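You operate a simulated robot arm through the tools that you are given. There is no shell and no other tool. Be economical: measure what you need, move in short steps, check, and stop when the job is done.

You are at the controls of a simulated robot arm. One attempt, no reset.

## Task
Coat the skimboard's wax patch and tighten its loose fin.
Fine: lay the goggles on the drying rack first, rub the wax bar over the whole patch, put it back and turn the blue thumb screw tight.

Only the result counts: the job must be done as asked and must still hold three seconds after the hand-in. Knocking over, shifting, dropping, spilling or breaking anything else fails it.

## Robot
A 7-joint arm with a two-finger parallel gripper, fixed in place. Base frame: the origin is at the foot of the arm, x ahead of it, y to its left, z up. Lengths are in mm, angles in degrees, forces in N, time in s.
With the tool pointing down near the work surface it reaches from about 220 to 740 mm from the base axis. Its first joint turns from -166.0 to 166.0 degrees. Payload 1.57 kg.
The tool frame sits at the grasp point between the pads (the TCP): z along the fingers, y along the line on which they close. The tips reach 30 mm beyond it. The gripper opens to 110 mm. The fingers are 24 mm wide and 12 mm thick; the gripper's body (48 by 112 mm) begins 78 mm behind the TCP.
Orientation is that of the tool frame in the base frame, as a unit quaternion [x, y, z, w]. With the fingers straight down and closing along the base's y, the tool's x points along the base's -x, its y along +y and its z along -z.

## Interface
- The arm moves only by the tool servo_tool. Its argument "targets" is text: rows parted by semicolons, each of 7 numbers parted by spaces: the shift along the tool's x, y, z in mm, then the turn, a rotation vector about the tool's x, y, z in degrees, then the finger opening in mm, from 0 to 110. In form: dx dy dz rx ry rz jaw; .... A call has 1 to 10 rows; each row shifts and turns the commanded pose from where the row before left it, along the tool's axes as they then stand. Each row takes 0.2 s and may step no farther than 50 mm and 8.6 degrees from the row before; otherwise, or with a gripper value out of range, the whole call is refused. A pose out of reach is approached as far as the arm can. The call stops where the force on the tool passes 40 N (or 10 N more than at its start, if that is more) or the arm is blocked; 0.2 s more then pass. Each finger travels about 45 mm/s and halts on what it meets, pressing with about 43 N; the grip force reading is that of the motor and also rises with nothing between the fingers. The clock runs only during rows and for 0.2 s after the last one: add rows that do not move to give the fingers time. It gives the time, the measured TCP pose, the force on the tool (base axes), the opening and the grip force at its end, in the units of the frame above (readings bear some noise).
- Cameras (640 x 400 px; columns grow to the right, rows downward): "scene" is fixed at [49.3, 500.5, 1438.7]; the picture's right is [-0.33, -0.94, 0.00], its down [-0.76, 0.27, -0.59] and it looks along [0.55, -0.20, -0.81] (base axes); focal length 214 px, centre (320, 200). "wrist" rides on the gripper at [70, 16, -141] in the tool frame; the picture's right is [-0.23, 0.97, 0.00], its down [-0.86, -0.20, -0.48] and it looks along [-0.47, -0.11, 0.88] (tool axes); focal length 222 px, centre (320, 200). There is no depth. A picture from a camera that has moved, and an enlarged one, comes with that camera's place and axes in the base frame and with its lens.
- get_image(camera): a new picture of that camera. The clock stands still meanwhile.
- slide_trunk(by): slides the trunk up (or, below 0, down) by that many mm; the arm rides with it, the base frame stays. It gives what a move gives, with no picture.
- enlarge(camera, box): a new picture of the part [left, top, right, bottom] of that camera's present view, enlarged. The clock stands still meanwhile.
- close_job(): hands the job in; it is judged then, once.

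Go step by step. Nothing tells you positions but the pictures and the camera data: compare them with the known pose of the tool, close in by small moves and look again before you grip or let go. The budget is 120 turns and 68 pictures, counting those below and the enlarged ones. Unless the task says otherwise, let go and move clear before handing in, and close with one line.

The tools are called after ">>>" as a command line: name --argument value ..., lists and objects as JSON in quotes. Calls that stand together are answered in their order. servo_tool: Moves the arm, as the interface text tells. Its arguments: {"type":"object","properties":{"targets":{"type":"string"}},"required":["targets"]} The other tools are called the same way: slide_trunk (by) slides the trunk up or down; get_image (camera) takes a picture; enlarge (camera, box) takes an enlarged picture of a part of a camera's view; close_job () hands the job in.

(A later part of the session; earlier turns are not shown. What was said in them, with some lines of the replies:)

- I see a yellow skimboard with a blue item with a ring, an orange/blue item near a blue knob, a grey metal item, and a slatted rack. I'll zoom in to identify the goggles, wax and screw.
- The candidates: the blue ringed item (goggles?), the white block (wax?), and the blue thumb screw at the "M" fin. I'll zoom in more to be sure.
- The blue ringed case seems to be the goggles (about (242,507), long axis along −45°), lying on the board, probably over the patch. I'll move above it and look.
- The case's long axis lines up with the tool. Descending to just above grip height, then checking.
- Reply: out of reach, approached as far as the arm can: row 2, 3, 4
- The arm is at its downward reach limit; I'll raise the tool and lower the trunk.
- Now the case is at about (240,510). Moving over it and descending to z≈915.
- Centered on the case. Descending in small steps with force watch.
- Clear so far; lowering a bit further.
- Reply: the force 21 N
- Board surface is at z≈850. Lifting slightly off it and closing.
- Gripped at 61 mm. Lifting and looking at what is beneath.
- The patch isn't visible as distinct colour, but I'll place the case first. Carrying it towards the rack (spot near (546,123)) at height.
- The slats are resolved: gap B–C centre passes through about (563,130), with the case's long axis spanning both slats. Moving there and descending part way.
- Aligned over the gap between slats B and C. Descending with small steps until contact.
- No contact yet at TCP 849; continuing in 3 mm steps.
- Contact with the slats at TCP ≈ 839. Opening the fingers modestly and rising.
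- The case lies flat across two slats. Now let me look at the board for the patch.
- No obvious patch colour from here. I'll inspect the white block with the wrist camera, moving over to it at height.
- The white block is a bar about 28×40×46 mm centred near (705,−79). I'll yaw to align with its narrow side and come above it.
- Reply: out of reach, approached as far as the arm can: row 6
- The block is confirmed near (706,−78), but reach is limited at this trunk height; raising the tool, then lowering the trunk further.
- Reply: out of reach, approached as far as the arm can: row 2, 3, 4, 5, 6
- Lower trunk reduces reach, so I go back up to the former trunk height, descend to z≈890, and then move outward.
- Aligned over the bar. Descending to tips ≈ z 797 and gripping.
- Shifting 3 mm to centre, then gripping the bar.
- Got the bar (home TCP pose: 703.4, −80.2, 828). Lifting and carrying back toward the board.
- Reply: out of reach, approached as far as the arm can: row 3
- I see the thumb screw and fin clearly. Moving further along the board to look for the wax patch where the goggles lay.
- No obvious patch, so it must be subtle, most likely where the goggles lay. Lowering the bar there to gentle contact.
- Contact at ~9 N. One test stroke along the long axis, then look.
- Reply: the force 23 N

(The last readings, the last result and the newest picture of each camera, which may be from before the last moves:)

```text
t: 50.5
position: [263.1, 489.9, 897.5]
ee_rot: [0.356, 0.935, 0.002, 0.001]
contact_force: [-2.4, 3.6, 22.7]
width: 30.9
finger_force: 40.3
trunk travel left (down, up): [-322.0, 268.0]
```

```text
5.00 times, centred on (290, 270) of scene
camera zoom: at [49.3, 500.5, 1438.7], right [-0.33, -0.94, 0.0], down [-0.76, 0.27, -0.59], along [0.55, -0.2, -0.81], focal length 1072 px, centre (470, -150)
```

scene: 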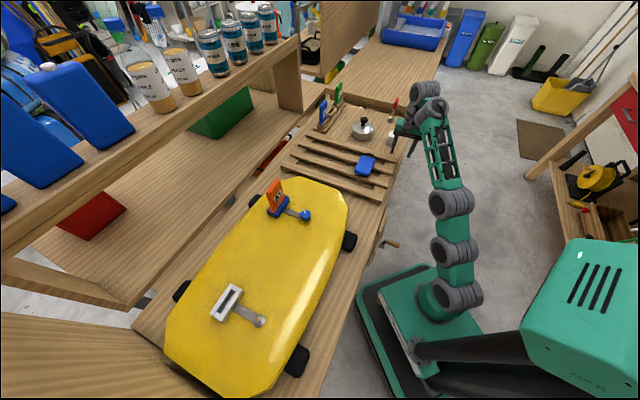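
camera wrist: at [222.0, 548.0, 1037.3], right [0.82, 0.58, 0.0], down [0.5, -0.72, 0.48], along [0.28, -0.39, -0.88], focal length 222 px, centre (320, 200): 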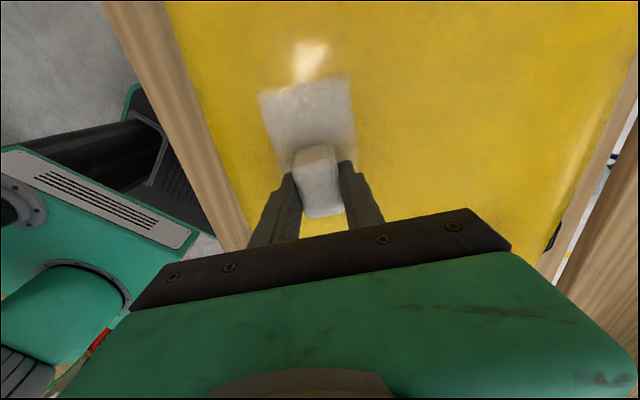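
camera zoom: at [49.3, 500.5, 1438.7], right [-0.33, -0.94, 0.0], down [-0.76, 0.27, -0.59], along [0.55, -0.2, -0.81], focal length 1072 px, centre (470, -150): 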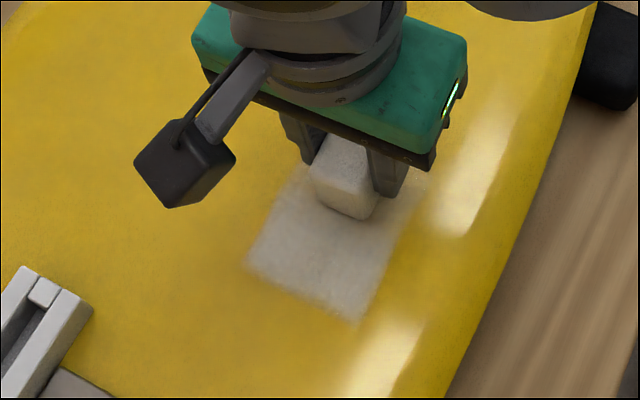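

The wax leaves a white coat on a patch there. Continuing with side strokes to cover the full area, slightly less pressure.

>>> servo_tool --targets "-8 0 -0.8 0 0 0 15;0 10 0 0 0 0 15;0 10 0 0 0 0 15;15 0 0 0 0 0 15;15 0 0 0 0 0 15;15 0 0 0 0 0 15;15 0 0 0 0 0 15;15 0 0 0 0 0 15;0 0 0 0 0 0 15"

>>> servo_tool --targets "0 -13 0 0 0 0 15;0 -13 0 0 0 0 15;0 -13 0 0 0 0 15;-15 0 0 0 0 0 15;-15 0 0 0 0 0 15;-15 0 0 0 0 0 15;-15 0 0 0 0 0 15;-15 0 0 0 0 0 15;0 10 0 0 0 0 15;0 10 0 0 0 0 15"

>>> servo_tool --targets "0 0 -10 0 0 0 15;0 0 -30 0 0 0 15;30 50 -30 0 0 0 15;30 38 -30 0 0 0 15;30 38 0 0 0 0 15;0 0 0 0 0 0 15"

>>> get_image --camera "wrist"

>>> enlarge --camera "scene" --box '[230, 230, 350, 310]'

```text
t: 52.5
position: [225.1, 549.3, 896.7]
ee_rot: [0.356, 0.935, 0.001, 0.001]
contact_force: [3.6, -1.6, 16.2]
width: 31.0
finger_force: 39.8
trunk travel left (down, up): [-322.0, 268.0]
```

```text
t: 54.7
position: [270.3, 484.1, 896.5]
ee_rot: [0.356, 0.935, 0.0, 0.001]
contact_force: [-2.6, -2.7, 12.6]
width: 30.7
finger_force: 39.9
trunk travel left (down, up): [-322.0, 268.0]
```

```text
refused: row 3 steps farther than a row can; nothing moved
```

```text
24 pictures are left
camera wrist: at [229.4, 543.1, 1037.1], right [0.82, 0.57, 0.0], down [0.5, -0.72, 0.48], along [0.28, -0.39, -0.88], focal length 222 px, centre (320, 200)
```

wrist: 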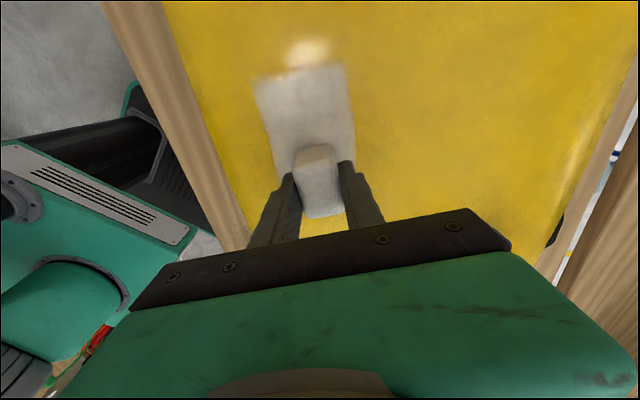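

```text
5.00 times, centred on (290, 270) of scene
camera zoom: at [49.3, 500.5, 1438.7], right [-0.33, -0.94, 0.0], down [-0.76, 0.27, -0.59], along [0.55, -0.2, -0.81], focal length 1072 px, centre (470, -150)
```

zoom: 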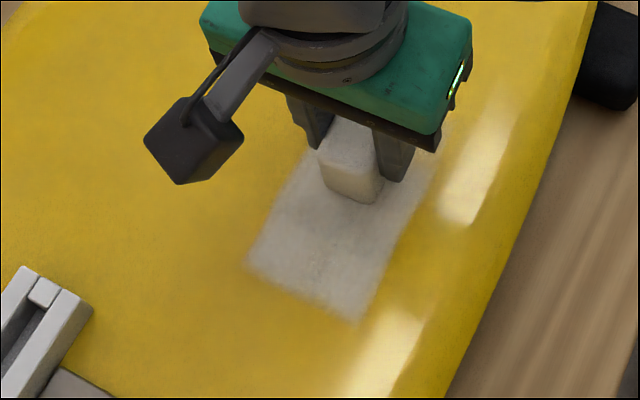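

The patch has fixed limits at the near end; extending the strokes further at the far end, then lifting away to inspect.

>>> servo_tool --targets "-12 0 0 0 0 0 15;-12 0 0 0 0 0 15;0 12 0 0 0 0 15;0 12 0 0 0 0 15;12 0 0 0 0 0 15;-12 -14 0 0 0 0 15;0 -14 0 0 0 0 15;0 -14 0 0 0 0 15;12 0 0 0 0 0 15;12 9 0 0 0 0 15"

>>> servo_tool --targets "0 0 -10 0 0 0 15;0 0 -30 0 0 0 15;20 25 -30 0 0 0 15;25 35 -20 0 0 0 15;25 35 0 0 0 0 15;25 35 0 0 0 0 15;0 0 0 0 0 0 15"

>>> get_image --camera "wrist"

>>> enlarge --camera "scene" --box '[230, 230, 350, 310]'

```text
t: 56.9
position: [262.1, 477.2, 895.9]
ee_rot: [0.356, 0.935, -0.001, 0.0]
contact_force: [0.8, -2.9, 12.6]
width: 30.8
finger_force: 40.0
trunk travel left (down, up): [-322.0, 268.0]
```

```text
t: 58.5
position: [264.2, 587.6, 968.9]
ee_rot: [0.356, 0.934, 0.0, -0.001]
contact_force: [1.0, 0.3, -1.3]
width: 31.1
finger_force: 39.8
out of reach, approached as far as the arm can: row 5, 6
trunk travel left (down, up): [-322.0, 268.0]
```

```text
22 pictures are left
camera wrist: at [225.0, 646.6, 1109.0], right [0.82, 0.58, 0.0], down [0.5, -0.72, 0.48], along [0.28, -0.39, -0.88], focal length 222 px, centre (320, 200)
```

wrist: 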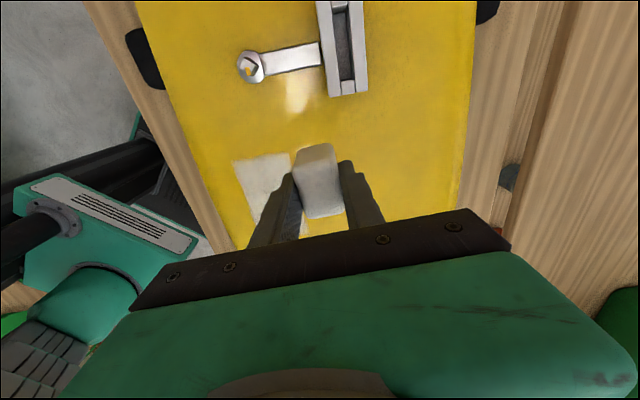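

```text
5.00 times, centred on (290, 270) of scene
camera zoom: at [49.3, 500.5, 1438.7], right [-0.33, -0.94, 0.0], down [-0.76, 0.27, -0.59], along [0.55, -0.2, -0.81], focal length 1072 px, centre (470, -150)
```

zoom: 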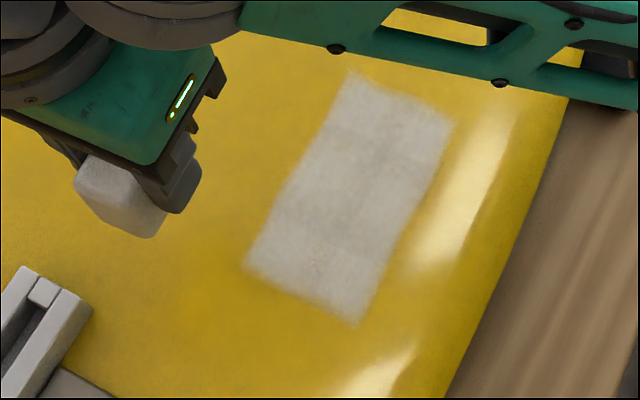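

A clean rectangle of ~116×66 mm, limited on three sides; I'll check the far end by rubbing a little beyond it.

>>> servo_tool --targets "-38 -25 0 0 0 0 15;-38 -25 0 0 0 0 15;-39 -24 0 0 0 0 15;0 0 30 0 0 0 15;0 0 25 0 0 0 15;0 0 0 0 0 0 15"

```text
t: 59.9
position: [300.2, 454.4, 914.5]
ee_rot: [0.356, 0.934, 0.0, 0.0]
contact_force: [-0.6, 0.3, -0.5]
width: 31.1
finger_force: 39.5
trunk travel left (down, up): [-322.0, 268.0]
```

>>> servo_tool --targets "0 0 12 0 0 0 15;0 0 4 0 0 0 15;0 0 2.5 0 0 0 15;0 0 0 0 0 0 15"

>>> servo_tool --targets "-6 0 0.3 0 0 0 15;-6 0 0 0 0 0 15;0 12 0 0 0 0 15;0 12 0 0 0 0 15;12 0 0 0 0 0 15;0 -12 0 0 0 0 15;0 -12 0 0 0 0 15;0 -12 0 0 0 0 15;0 -12 0 0 0 0 15;-12 0 0 0 0 0 15"

>>> servo_tool --targets "12 10 0 0 0 0 15;15 0 0 0 0 0 15;0 0 -10 0 0 0 15;0 0 -30 0 0 0 15;20 25 -30 0 0 0 15;20 35 -20 0 0 0 15;20 35 0 0 0 0 15;20 35 0 0 0 0 15;0 0 0 0 0 0 15"

>>> enlarge --camera "scene" --box '[230, 230, 350, 310]'

```text
t: 60.9
position: [301.6, 455.5, 895.9]
ee_rot: [0.357, 0.934, -0.001, 0.0]
contact_force: [-0.3, -0.4, 1.8]
width: 30.9
finger_force: 40.1
trunk travel left (down, up): [-322.0, 268.0]
```

```text
t: 63.1
position: [296.3, 429.6, 895.6]
ee_rot: [0.357, 0.934, 0.0, 0.0]
contact_force: [-0.5, -0.3, 4.9]
width: 31.0
finger_force: 39.8
trunk travel left (down, up): [-322.0, 268.0]
```

```text
t: 65.1
position: [298.4, 570.3, 976.7]
ee_rot: [0.356, 0.935, 0.0, 0.0]
contact_force: [-0.2, 0.5, 0.2]
width: 31.1
finger_force: 40.1
out of reach, approached as far as the arm can: row 7, 8
trunk travel left (down, up): [-322.0, 268.0]
```

```text
5.00 times, centred on (290, 270) of scene
camera zoom: at [49.3, 500.5, 1438.7], right [-0.33, -0.94, 0.0], down [-0.76, 0.27, -0.59], along [0.55, -0.2, -0.81], focal length 1072 px, centre (470, -150)
```

zoom: 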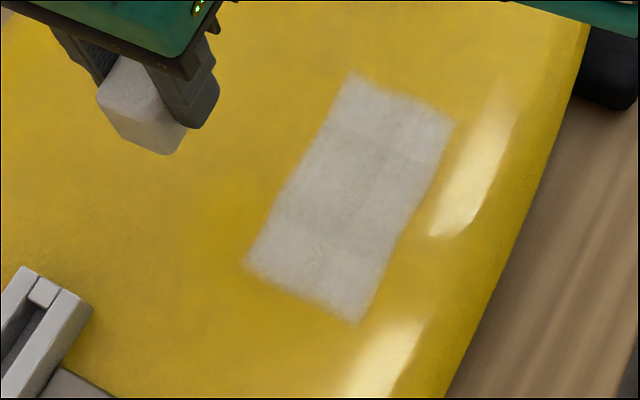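

The far edge did not move: the patch is fully bounded. Checking for thin specks.

>>> enlarge --camera "scene" --box '[268, 240, 328, 300]'

```text
6.67 times, centred on (298, 270) of scene
camera zoom: at [49.3, 500.5, 1438.7], right [-0.33, -0.94, 0.0], down [-0.76, 0.27, -0.59], along [0.55, -0.2, -0.81], focal length 1430 px, centre (467, -267)
```

zoom: 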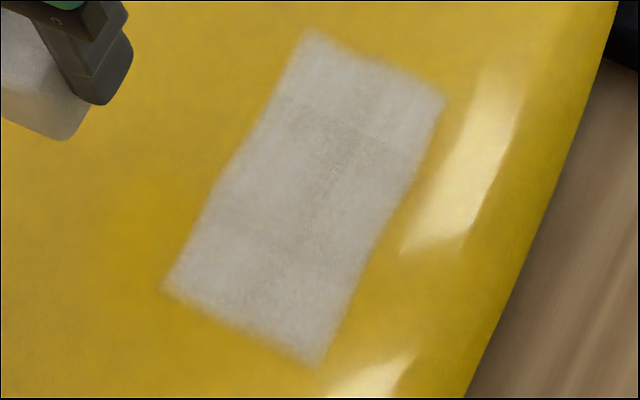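

The sides look slightly wavy mid-way, so I'll do one more pass along each long side to be sure.

>>> servo_tool --targets "11 -37 0 0 0 0 15;11 -37 0 0 0 0 15;11 -36 0 0 0 0 15;0 0 40 0 0 0 15;0 0 22 0 0 0 15;0 0 0 0 0 0 15"

```text
t: 66.5
position: [199.2, 511.0, 912.5]
ee_rot: [0.356, 0.935, 0.0, 0.0]
contact_force: [-0.7, 0.9, -1.3]
width: 31.2
finger_force: 40.2
trunk travel left (down, up): [-322.0, 268.0]
```

>>> servo_tool --targets "0 0 12 0 0 0 15;0 0 4 0 0 0 15;0 0 1.5 0 0 0 15;0 0 0 0 0 0 15"

```text
t: 67.5
position: [200.6, 510.0, 897.3]
ee_rot: [0.357, 0.934, -0.001, 0.0]
contact_force: [0.0, -0.6, 0.0]
width: 30.9
finger_force: 40.0
trunk travel left (down, up): [-322.0, 268.0]
```

>>> servo_tool --targets "0 0 1.5 0 0 0 15;0 0 1 0 0 0 15;0 0 0 0 0 0 15"

>>> servo_tool --targets "-15 0 0 0 0 0 15;-15 0 0 0 0 0 15;-15 0 0 0 0 0 15;-15 0 0 0 0 0 15;-15 0 0 0 0 0 15;-15 0 0 0 0 0 15;-15 0 0 0 0 0 15;0 12 0 0 0 0 15;0 12 0 0 0 0 15;0 12 0 0 0 0 15"

>>> servo_tool --targets "0 12 0 0 0 0 15;15 0 0 0 0 0 15;15 0 0 0 0 0 15;15 0 0 0 0 0 15;15 0 0 0 0 0 15;15 0 0 0 0 0 15;15 0 0 0 0 0 15;15 0 0 0 0 0 15;0 -15 0 0 0 0 15;0 -12 0 0 0 0 15"

>>> servo_tool --targets "-15 0 0 0 0 0 15;-15 0 0 0 0 0 15;-15 0 0 0 0 0 15;-15 0 0 0 0 0 15;-15 0 0 0 0 0 15;-15 0 0 0 0 0 15;0 0 -10 0 0 0 15;0 0 -40 0 0 0 15;0 0 -40 0 0 0 15;0 0 0 0 0 0 15"

```text
t: 68.3
position: [199.8, 508.8, 897.3]
ee_rot: [0.356, 0.934, 0.003, 0.0]
contact_force: [-0.3, 2.6, 10.1]
width: 30.8
finger_force: 39.6
trunk travel left (down, up): [-322.0, 268.0]
```

```text
t: 70.5
position: [301.6, 465.0, 895.5]
ee_rot: [0.355, 0.935, 0.0, 0.001]
contact_force: [-3.0, -5.4, 23.3]
width: 31.1
finger_force: 39.3
trunk travel left (down, up): [-322.0, 268.0]
```

```text
t: 72.7
position: [212.2, 525.1, 895.9]
ee_rot: [0.356, 0.934, 0.001, 0.0]
contact_force: [0.1, 3.3, 25.3]
width: 31.1
finger_force: 40.1
trunk travel left (down, up): [-322.0, 268.0]
```

```text
t: 74.9
position: [282.0, 464.0, 984.1]
ee_rot: [0.357, 0.934, 0.0, 0.0]
contact_force: [-0.8, 0.0, -1.5]
width: 30.9
finger_force: 39.4
trunk travel left (down, up): [-322.0, 268.0]
```

Patch coated. Carrying the bar back to its place.

>>> servo_tool --targets "-44.4 -14.75 0 0 0 0 15;-44.4 -14.75 0 0 0 0 15;-44.4 -14.75 0 0 0 0 15;-44.4 -14.75 0 0 0 0 15;-44.4 -14.75 0 0 0 0 15;-44.4 -14.75 0 0 0 0 15;-44.4 -14.75 0 0 0 0 15;-44.4 -14.75 0 0 0 0 15;0 0 0 0 0 0 15"

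>>> servo_tool --targets "-45 -1 10 0 0 0 15;-45 -1 10 0 0 0 15;-45 -1 10 0 0 0 15;-45 -1 10 0 0 0 15;-45 -1 10 0 0 0 15;-45 -1 10 0 0 0 15;0 0 10 0 0 0 15;0 0 0 0 0 0 15"

>>> enlarge --camera "scene" --box '[268, 240, 328, 300]'

```text
t: 76.9
position: [467.2, 140.2, 985.2]
ee_rot: [0.356, 0.934, 0.0, 0.0]
contact_force: [0.3, 0.8, -0.7]
width: 31.1
finger_force: 39.3
trunk travel left (down, up): [-322.0, 268.0]
```

```text
t: 78.7
position: [665.0, -46.6, 914.0]
ee_rot: [0.357, 0.934, 0.001, 0.0]
contact_force: [0.2, -0.2, -0.6]
width: 31.2
finger_force: 39.3
trunk travel left (down, up): [-322.0, 268.0]
```

```text
6.67 times, centred on (298, 270) of scene
camera zoom: at [49.3, 500.5, 1438.7], right [-0.33, -0.94, 0.0], down [-0.76, 0.27, -0.59], along [0.55, -0.2, -0.81], focal length 1430 px, centre (467, -267)
```

zoom: 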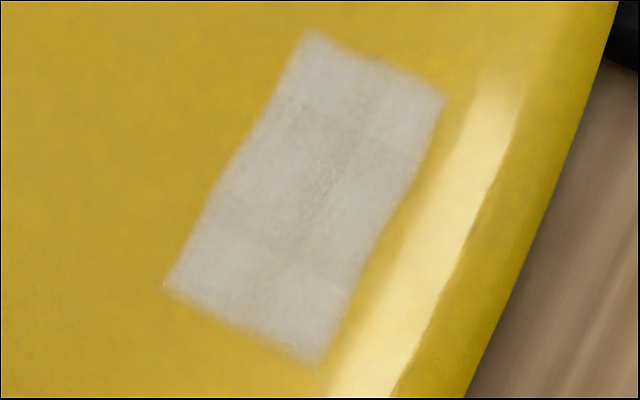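

Patch coverage is complete. Moving over the bar's home and lowering.

>>> servo_tool --targets "-25.5 0.5 5 0 0 0 15;-25.5 0 5 0 0 0 15;0 0 35 0 0 0 15;0 0 25 0 0 0 15;0 0 10 0 0 0 15;0 0 0 0 0 0 15"

```text
t: 80.1
position: [704.0, -78.8, 834.5]
ee_rot: [0.356, 0.934, 0.0, 0.0]
contact_force: [-0.6, -0.2, -0.4]
width: 31.0
finger_force: 40.0
trunk travel left (down, up): [-322.0, 268.0]
```

>>> servo_tool --targets "0 -1 3 0 0 0 15;0 0 2 0 0 0 15;0 0 2 0 0 0 15;0 0 0 0 0 0 15"

>>> servo_tool --targets "0 0 1 0 0 0 15;0 0 0 0 0 0 15"

```text
t: 81.1
position: [702.8, -79.2, 826.7]
ee_rot: [0.356, 0.935, 0.0, 0.0]
contact_force: [-0.5, -0.2, 0.1]
width: 31.2
finger_force: 39.7
trunk travel left (down, up): [-322.0, 268.0]
```

```text
t: 81.7
position: [702.2, -79.4, 826.6]
ee_rot: [0.357, 0.934, 0.0, 0.0]
contact_force: [0.4, 0.3, -0.9]
width: 31.1
finger_force: 39.9
trunk travel left (down, up): [-322.0, 268.0]
```

>>> servo_tool --targets "0 0 1 0 0 0 15;0 0 0 0 0 0 15"

>>> servo_tool --targets "0 0 0.7 0 0 0 15;0 0 0 0 0 0 15"

```text
t: 82.3
position: [702.5, -78.0, 826.4]
ee_rot: [0.357, 0.934, 0.001, 0.002]
contact_force: [-0.6, -0.7, 4.8]
width: 31.0
finger_force: 39.8
trunk travel left (down, up): [-322.0, 268.0]
```

```text
t: 82.9
position: [703.5, -78.3, 828.1]
ee_rot: [0.356, 0.935, -0.001, 0.002]
contact_force: [1.5, -2.2, 8.2]
width: 31.0
finger_force: 40.3
trunk travel left (down, up): [-322.0, 268.0]
```

Bar is on the table. Releasing and rising, then checking.

>>> servo_tool --targets "0 0 -0.7 0 0 0 35;0 0 0 0 0 0 48;0 0 0 0 0 0 60;0 0 0 0 0 0 60;0 0 -10 0 0 0 60;0 0 -30 0 0 0 60;0 0 -35 0 0 0 60;20 0 -10 0 0 0 60;0 0 0 0 0 0 60"

>>> get_image --camera "wrist"

>>> enlarge --camera "scene" --box '[340, 90, 420, 170]'

```text
t: 84.9
position: [687.2, -65.9, 910.5]
ee_rot: [0.356, 0.934, 0.0, 0.0]
contact_force: [-0.9, -0.7, 0.5]
width: 60.0
finger_force: 0.0
trunk travel left (down, up): [-322.0, 268.0]
```

```text
17 pictures are left
camera wrist: at [647.6, -6.7, 1051.1], right [0.82, 0.58, 0.0], down [0.5, -0.72, 0.48], along [0.28, -0.39, -0.88], focal length 222 px, centre (320, 200)
```

wrist: 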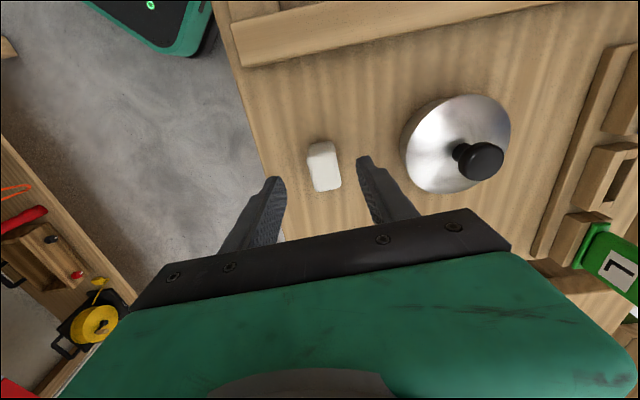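

```text
5.00 times, centred on (380, 130) of scene
camera zoom: at [49.3, 500.5, 1438.7], right [-0.33, -0.94, 0.0], down [-0.76, 0.27, -0.59], along [0.55, -0.2, -0.81], focal length 1072 px, centre (20, 550)
```

zoom: 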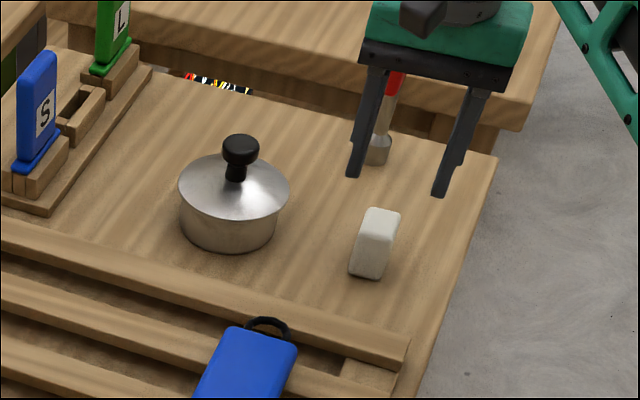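

The bar stands back on its spot and the case lies on the rack. Now heading above the blue thumb screw (~(397,424)).

>>> servo_tool --targets "45 14 -10 0 0 0 60;45 14 -10 0 0 0 60;45 14 -10 0 0 0 60;45 14 -10 0 0 0 60;45 14 -10 0 0 0 60;45 14 -10 0 0 0 60;45 14 -10 0 0 0 60;45 14 -10 0 0 0 60;45 14 -10 0 0 0 60;45 14 -10 0 0 0 60"

>>> servo_tool --targets "45 14 -10 0 0 0 60;0 0 0 0 0 -8.6 60;0 0 0 0 0 -8.6 60;0 0 0 0 0 -8.6 60;0 0 0 0 0 -8.6 60;0 0 0 0 0 -8.6 60;0 0 0 0 0 0 60"

>>> get_image --camera "wrist"

```text
t: 87.1
position: [447.4, 340.0, 1009.4]
ee_rot: [0.355, 0.935, 0.0, 0.0]
contact_force: [0.6, -0.6, 0.2]
width: 59.8
finger_force: 0.0
trunk travel left (down, up): [-322.0, 268.0]
```

```text
t: 88.7
position: [421.4, 379.5, 1019.8]
ee_rot: [-0.011, 1.0, 0.001, 0.001]
contact_force: [-1.0, -0.3, -0.1]
width: 60.0
finger_force: 0.0
trunk travel left (down, up): [-322.0, 268.0]
```

```text
15 pictures are left
camera wrist: at [352.3, 394.3, 1161.2], right [0.2, 0.98, 0.0], down [0.86, -0.18, 0.48], along [0.47, -0.1, -0.88], focal length 222 px, centre (320, 200)
```

wrist: 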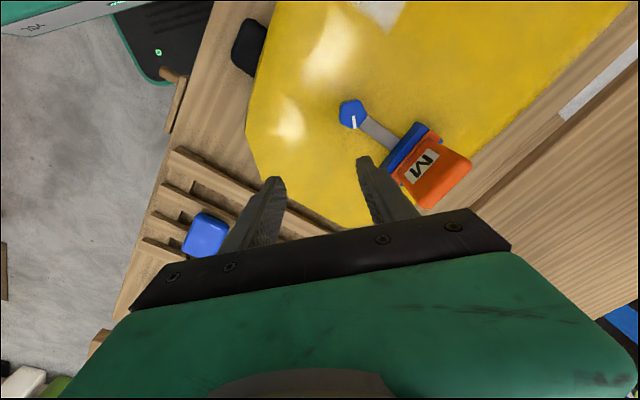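

>>> enlarge --camera "wrist" --box '[310, 80, 480, 220]'

```text
2.86 times, centred on (395, 150) of wrist
camera zoom: at [352.3, 394.3, 1161.2], right [0.2, 0.98, 0.0], down [0.86, -0.18, 0.48], along [0.47, -0.1, -0.88], focal length 635 px, centre (106, 343)
```

zoom: 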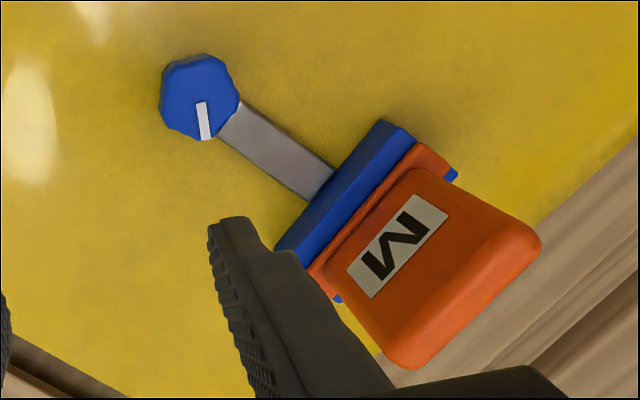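

The knob is scalloped, ~32 mm wide at about (397,426), top near z 871; its mark points to −8°. I'll move over it and pre-rotate counter-clockwise to have turning range.

>>> servo_tool --targets "12 23.3 0 0 0 0 60;12 23.3 0 0 0 0 60;0 0 0 0 0 -8.5 60;0 0 0 0 0 -8.5 60;0 0 0 0 0 -8.5 60;0 0 0 0 0 -8.5 60;0 0 0 0 0 -8.5 60;0 0 0 0 0 -8.5 60;0 0 0 0 0 -8.5 60;0 0 0 0 0 0 60"

```text
t: 90.9
position: [395.0, 425.7, 1021.4]
ee_rot: [-0.506, 0.862, 0.0, 0.0]
contact_force: [-0.8, 0.4, 1.0]
width: 60.2
finger_force: 0.0
trunk travel left (down, up): [-322.0, 268.0]
```

>>> servo_tool --targets "-1.4 -1.5 35 0 0 0 60;0 0 40 0 0 0 60;0 0 22 0 0 0 60;0 0 0 0 0 0 60"

>>> get_image --camera "wrist"

>>> enlarge --camera "scene" --box '[255, 170, 345, 230]'

```text
t: 91.9
position: [398.6, 426.8, 921.8]
ee_rot: [-0.506, 0.862, 0.0, -0.001]
contact_force: [0.0, 0.3, 0.1]
width: 60.0
finger_force: 0.1
trunk travel left (down, up): [-322.0, 268.0]
```

```text
13 pictures are left
camera wrist: at [352.2, 374.5, 1062.8], right [-0.74, 0.67, 0.0], down [0.59, 0.65, 0.48], along [0.32, 0.35, -0.88], focal length 222 px, centre (320, 200)
```

wrist: 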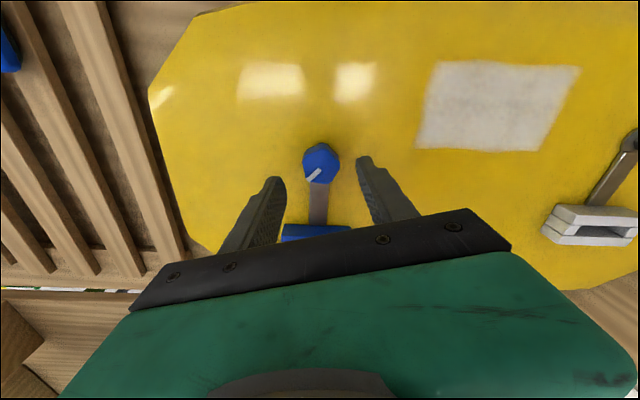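

```text
6.67 times, centred on (300, 200) of scene
camera zoom: at [49.3, 500.5, 1438.7], right [-0.33, -0.94, 0.0], down [-0.76, 0.27, -0.59], along [0.55, -0.2, -0.81], focal length 1430 px, centre (453, 200)
```

zoom: 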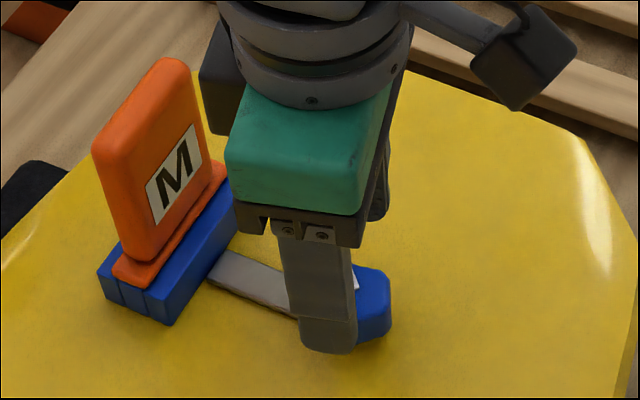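

Small centring correction, then lowering around the knob (tips ≈ z 862).

>>> servo_tool --targets "3.2 0.8 12 0 0 0 60;0 0 10 0 0 0 60;0 0 8 0 0 0 60;0 0 0 0 0 0 60"

>>> servo_tool --targets "0 0 0 0 0 0 48;0 0 0 0 0 0 36;0 0 0 0 0 0 20;0 0 0 0 0 0 15;0 0 0 0 0 0 15"

>>> enlarge --camera "wrist" --box '[250, 120, 410, 240]'

```text
t: 92.9
position: [396.1, 424.2, 893.5]
ee_rot: [-0.506, 0.862, 0.0, 0.0]
contact_force: [1.0, 0.1, -0.5]
width: 60.2
finger_force: 0.0
trunk travel left (down, up): [-322.0, 268.0]
```

```text
t: 94.1
position: [395.6, 423.9, 894.4]
ee_rot: [-0.505, 0.863, -0.001, 0.0]
contact_force: [-3.6, 1.9, -0.1]
width: 33.4
finger_force: 39.7
trunk travel left (down, up): [-322.0, 268.0]
```

```text
3.33 times, centred on (330, 180) of wrist
camera zoom: at [348.5, 371.2, 1034.5], right [-0.74, 0.67, 0.0], down [0.59, 0.65, 0.48], along [0.32, 0.35, -0.88], focal length 740 px, centre (287, 267)
```

zoom: 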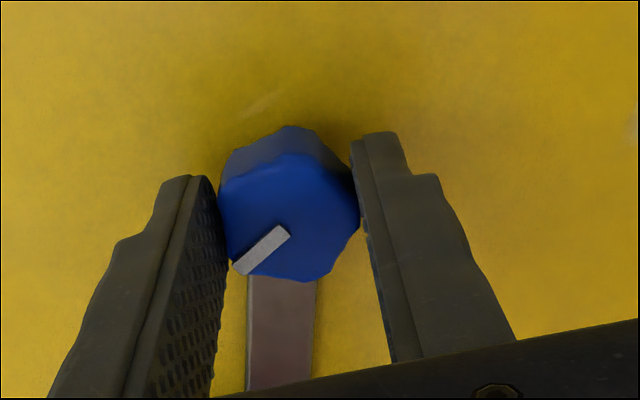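

Gripped at 33 mm. Turning clockwise (seen from above).

>>> servo_tool --targets "0 0 0 0 0 6 15;0 0 0 0 0 6 15;0 0 0 0 0 6 15;0 0 0 0 0 6 15;0 0 0 0 0 6 15;0 0 0 0 0 0 15"

>>> enlarge --camera "wrist" --box '[250, 120, 410, 240]'

```text
t: 95.5
position: [396.3, 425.0, 894.9]
ee_rot: [-0.265, 0.964, -0.001, 0.0]
contact_force: [-7.4, 4.7, -2.7]
width: 33.1
finger_force: 41.6
trunk travel left (down, up): [-322.0, 268.0]
```

```text
3.33 times, centred on (330, 180) of wrist
camera zoom: at [328.1, 402.8, 1034.5], right [-0.3, 0.95, 0.0], down [0.84, 0.27, 0.48], along [0.46, 0.14, -0.88], focal length 740 px, centre (287, 267)
```

zoom: 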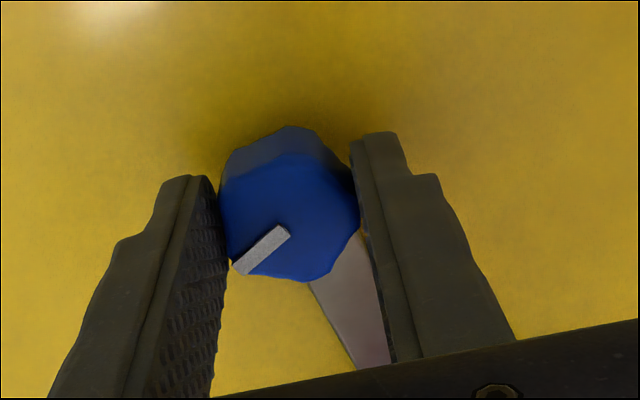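

The knob turns with the gripper (30° done). Continuing.

>>> servo_tool --targets "0 0 0 0 0 7 15;0 0 0 0 0 7 15;0 0 0 0 0 7 15;0 0 0 0 0 7 15;0 0 0 0 0 7 15;0 0 0 0 0 7 15;0 0 0 0 0 7 15;0 0 0 0 0 7 15;0 0 0 0 0 0 15"

>>> enlarge --camera "wrist" --box '[250, 120, 410, 240]'

```text
t: 97.5
position: [395.5, 424.4, 894.7]
ee_rot: [0.22, 0.976, 0.0, 0.001]
contact_force: [-6.0, 11.0, 0.1]
width: 33.2
finger_force: 41.0
trunk travel left (down, up): [-322.0, 268.0]
```

```text
3.33 times, centred on (330, 180) of wrist
camera zoom: at [340.9, 469.4, 1034.4], right [0.62, 0.78, 0.0], down [0.69, -0.55, 0.48], along [0.38, -0.3, -0.88], focal length 740 px, centre (287, 267)
```

zoom: 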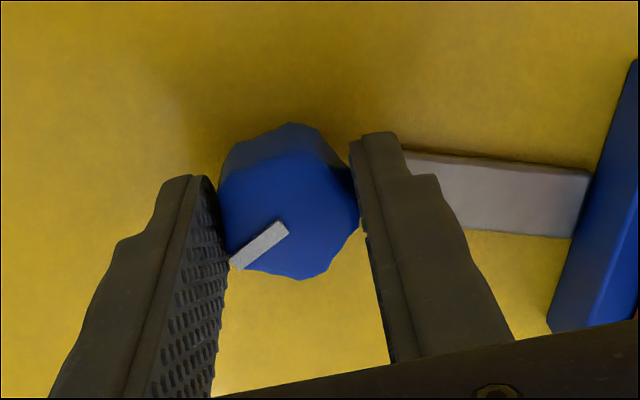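

Still turning freely (86° in total). Continuing.

>>> servo_tool --targets "0 0 0 0 0 7 15;0 0 0 0 0 7 15;0 0 0 0 0 7 15;0 0 0 0 0 7 15;0 0 0 0 0 7 15;0 0 0 0 0 7 15;0 0 0 0 0 7 15;0 0 0 0 0 0 15"

>>> enlarge --camera "wrist" --box '[250, 120, 410, 240]'

```text
t: 99.3
position: [395.4, 423.8, 893.5]
ee_rot: [0.605, 0.796, 0.0, 0.001]
contact_force: [4.1, 7.5, 5.1]
width: 33.1
finger_force: 41.3
trunk travel left (down, up): [-322.0, 268.0]
```

```text
3.33 times, centred on (330, 180) of wrist
camera zoom: at [394.2, 495.8, 1034.4], right [1.0, 0.04, 0.0], down [0.04, -0.88, 0.48], along [0.02, -0.48, -0.88], focal length 740 px, centre (287, 267)
```

zoom: 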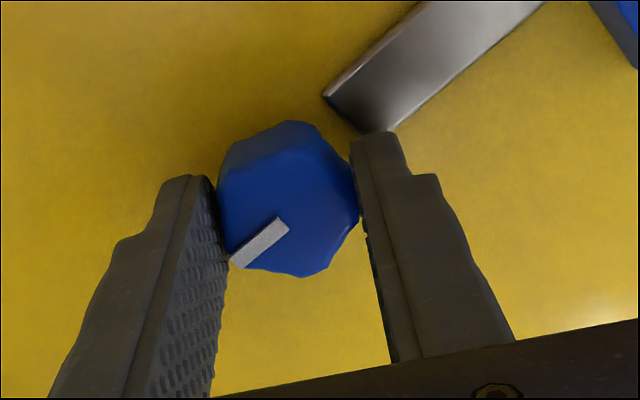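

135° so far and still turning. Releasing, rotating back, and regripping for another stroke.

>>> servo_tool --targets "0 0 0 0 0 0 35;0 0 0 0 0 0 50;0 0 0 0 0 0 60;0 0 0 0 0 -8.5 60;0 0 0 0 0 -8.5 60;0 0 0 0 0 -8.5 60;0 0 0 0 0 -8.5 60;0 0 0 0 0 -8.5 60;0 0 0 0 0 -8.5 60;0 0 0 0 0 -8.5 60"

>>> servo_tool --targets "0 0 0 0 0 -8.5 60;0 0 0 0 0 -8.5 60;0 0 0 0 0 -8.5 60;0 0 0 0 0 -8.5 60;0 0 0 0 0 -8.5 60;0 0 0 0 0 -8.5 60;0 0 0 0 0 -8.5 60;0 0 0 0 0 -8.5 60;0 0 0 0 0 -8.5 60;0 0 0 0 0 0 60"

>>> servo_tool --targets "0 0 0 0 0 0 48;0 0 0 0 0 0 36;0 0 0 0 0 0 20;0 0 0 0 0 0 15;0 0 0 0 0 0 15"

>>> servo_tool --targets "0 0 0 0 0 7 15;0 0 0 0 0 7 15;0 0 0 0 0 7 15;0 0 0 0 0 7 15;0 0 0 0 0 7 15;0 0 0 0 0 7 15;0 0 0 0 0 0 15"

```text
t: 101.5
position: [396.0, 424.1, 895.0]
ee_rot: [0.127, 0.992, 0.0, 0.0]
contact_force: [-0.6, 0.1, 0.1]
width: 59.8
finger_force: 0.0
trunk travel left (down, up): [-322.0, 268.0]
```

```text
t: 103.7
position: [394.9, 423.0, 893.9]
ee_rot: [-0.513, 0.858, 0.0, 0.001]
contact_force: [-1.0, -0.6, -0.5]
width: 60.0
finger_force: 0.1
trunk travel left (down, up): [-322.0, 268.0]
```

```text
t: 104.9
position: [395.8, 422.8, 894.5]
ee_rot: [-0.513, 0.858, 0.0, 0.0]
contact_force: [-1.2, 0.8, -0.7]
width: 33.3
finger_force: 39.1
trunk travel left (down, up): [-322.0, 268.0]
```

```text
t: 106.5
position: [394.9, 423.5, 894.5]
ee_rot: [-0.171, 0.985, 0.001, 0.001]
contact_force: [-1.4, 2.0, 1.2]
width: 33.6
finger_force: 41.5
trunk travel left (down, up): [-322.0, 268.0]
```

>>> servo_tool --targets "0 0 0 0 0 7 15;0 0 0 0 0 7 15;0 0 0 0 0 7 15;0 0 0 0 0 7 15;0 0 0 0 0 7 15;0 0 0 0 0 7 15;0 0 0 0 0 7 15;0 0 0 0 0 0 15"

>>> enlarge --camera "wrist" --box '[250, 120, 410, 240]'

```text
t: 108.3
position: [396.4, 423.3, 894.7]
ee_rot: [0.254, 0.967, 0.0, 0.001]
contact_force: [-1.1, 7.0, -3.3]
width: 33.3
finger_force: 41.3
trunk travel left (down, up): [-322.0, 268.0]
```

```text
3.33 times, centred on (330, 180) of wrist
camera zoom: at [344.1, 473.4, 1034.7], right [0.68, 0.74, 0.0], down [0.65, -0.59, 0.48], along [0.35, -0.32, -0.88], focal length 740 px, centre (287, 267)
```

zoom: 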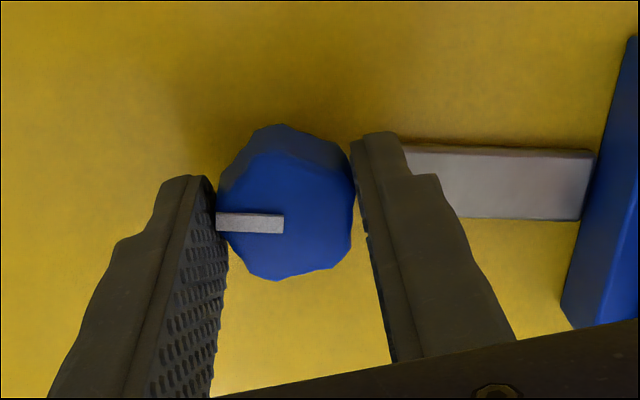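

In this second stroke the knob stayed put while the pads slipped around it (mark at ~227°, as at the end of stroke 1), suggesting it hit its stop. I'll confirm with a fresh grip and further turn.

>>> servo_tool --targets "0 0 0 0 0 0 30;0 0 0 0 0 0 45;0 0 0 0 0 0 45;0 0 0 0 0 -8 45;0 0 0 0 0 -8 45;0 0 0 0 0 -8 45;0 0 0 0 0 -8 45;0 0 0 0 0 -8 45;0 0 0 0 0 0 45"

>>> servo_tool --targets "0 0 0 0 0 0 30;0 0 0 0 0 0 15;0 0 0 0 0 0 10;0 0 0 0 0 0 10;0 0 0 0 0 4 10;0 0 0 0 0 4 10;0 0 0 0 0 4 10;0 0 0 0 0 4 10;0 0 0 0 0 4 10;0 0 0 0 0 0 10"

>>> enlarge --camera "wrist" --box '[250, 120, 410, 240]'

```text
t: 110.3
position: [395.3, 423.5, 893.8]
ee_rot: [-0.095, 0.995, -0.001, 0.0]
contact_force: [-0.2, -0.2, 0.0]
width: 45.1
finger_force: 0.1
trunk travel left (down, up): [-322.0, 268.0]
```

```text
t: 112.5
position: [396.2, 425.2, 894.4]
ee_rot: [0.081, 0.997, 0.0, 0.0]
contact_force: [-0.2, 2.8, -0.5]
width: 33.4
finger_force: 41.0
trunk travel left (down, up): [-322.0, 268.0]
```

```text
3.33 times, centred on (330, 180) of wrist
camera zoom: at [330.6, 452.2, 1034.9], right [0.38, 0.92, 0.0], down [0.81, -0.34, 0.48], along [0.44, -0.18, -0.88], focal length 740 px, centre (287, 267)
```

zoom: 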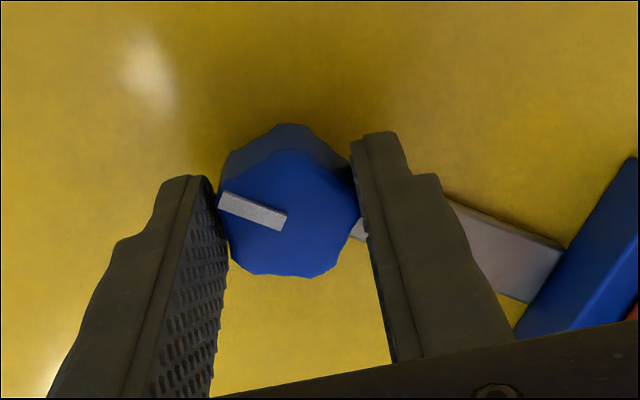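

The mark stays at ~227° though I turned another 20°: the screw is at its stop, tight. Releasing and moving clear.

>>> servo_tool --targets "0 0 0 0 0 0 30;0 0 0 0 0 0 45;0 0 0 0 0 0 60;0 0 0 0 0 0 60;0 0 -20 0 0 0 60;0 0 -40 0 0 0 60;0 0 -40 0 0 0 60;0 0 -40 0 0 0 60;0 -30 -10 0 0 0 60;0 -40 0 0 0 0 60"

>>> servo_tool --targets "0 -45 0 0 0 0 60;0 -45 0 0 0 0 60;0 -45 0 0 0 0 60;0 -45 0 0 0 0 60;0 0 0 0 0 0 60"

>>> get_image --camera "scene"

>>> enlarge --camera "scene" --box '[240, 130, 400, 310]'

```text
t: 114.7
position: [382.6, 352.3, 1045.7]
ee_rot: [0.08, 0.997, 0.0, 0.001]
contact_force: [-0.7, -0.1, 0.1]
width: 59.9
finger_force: 0.0
trunk travel left (down, up): [-322.0, 268.0]
```

```text
t: 115.9
position: [353.4, 176.6, 1044.1]
ee_rot: [0.08, 0.997, 0.0, -0.001]
contact_force: [-0.7, 0.1, -0.5]
width: 60.1
finger_force: 0.0
trunk travel left (down, up): [-322.0, 268.0]
```

```text
5 pictures are left
```

scene: 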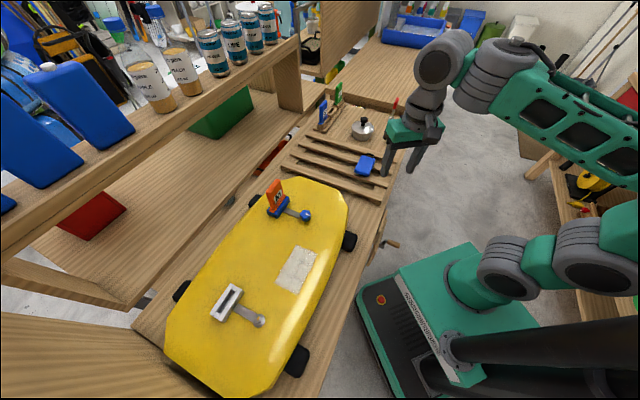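

```text
2.22 times, centred on (320, 220) of scene
camera zoom: at [49.3, 500.5, 1438.7], right [-0.33, -0.94, 0.0], down [-0.76, 0.27, -0.59], along [0.55, -0.2, -0.81], focal length 477 px, centre (320, 156)
```

zoom: 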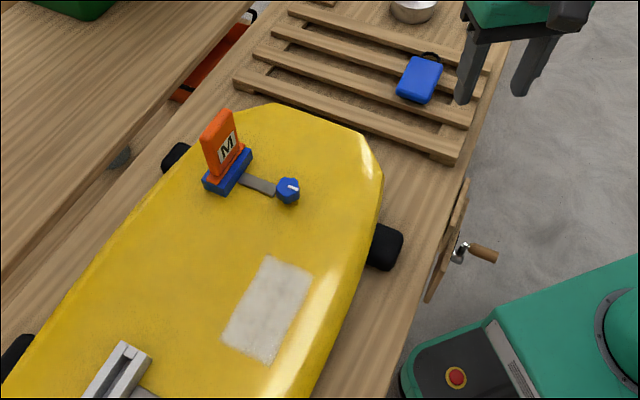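

Everything is in place: the goggles are on the rack, the patch is coated white, the bar is back and the screw is at its stop. The arm is clear, so I'm handing in.

>>> close_job

```text
The job is handed in.
```

I handed the job in with all four parts done. I took the blue case with the black ring to be the goggles, since I saw no other goggles, and it now lies flat across two slats of the drying rack. The wax bar coated the whole patch and stands back on its spot. I turned the blue thumb screw about 135° clockwise, and it did not move when I tried to turn it further.
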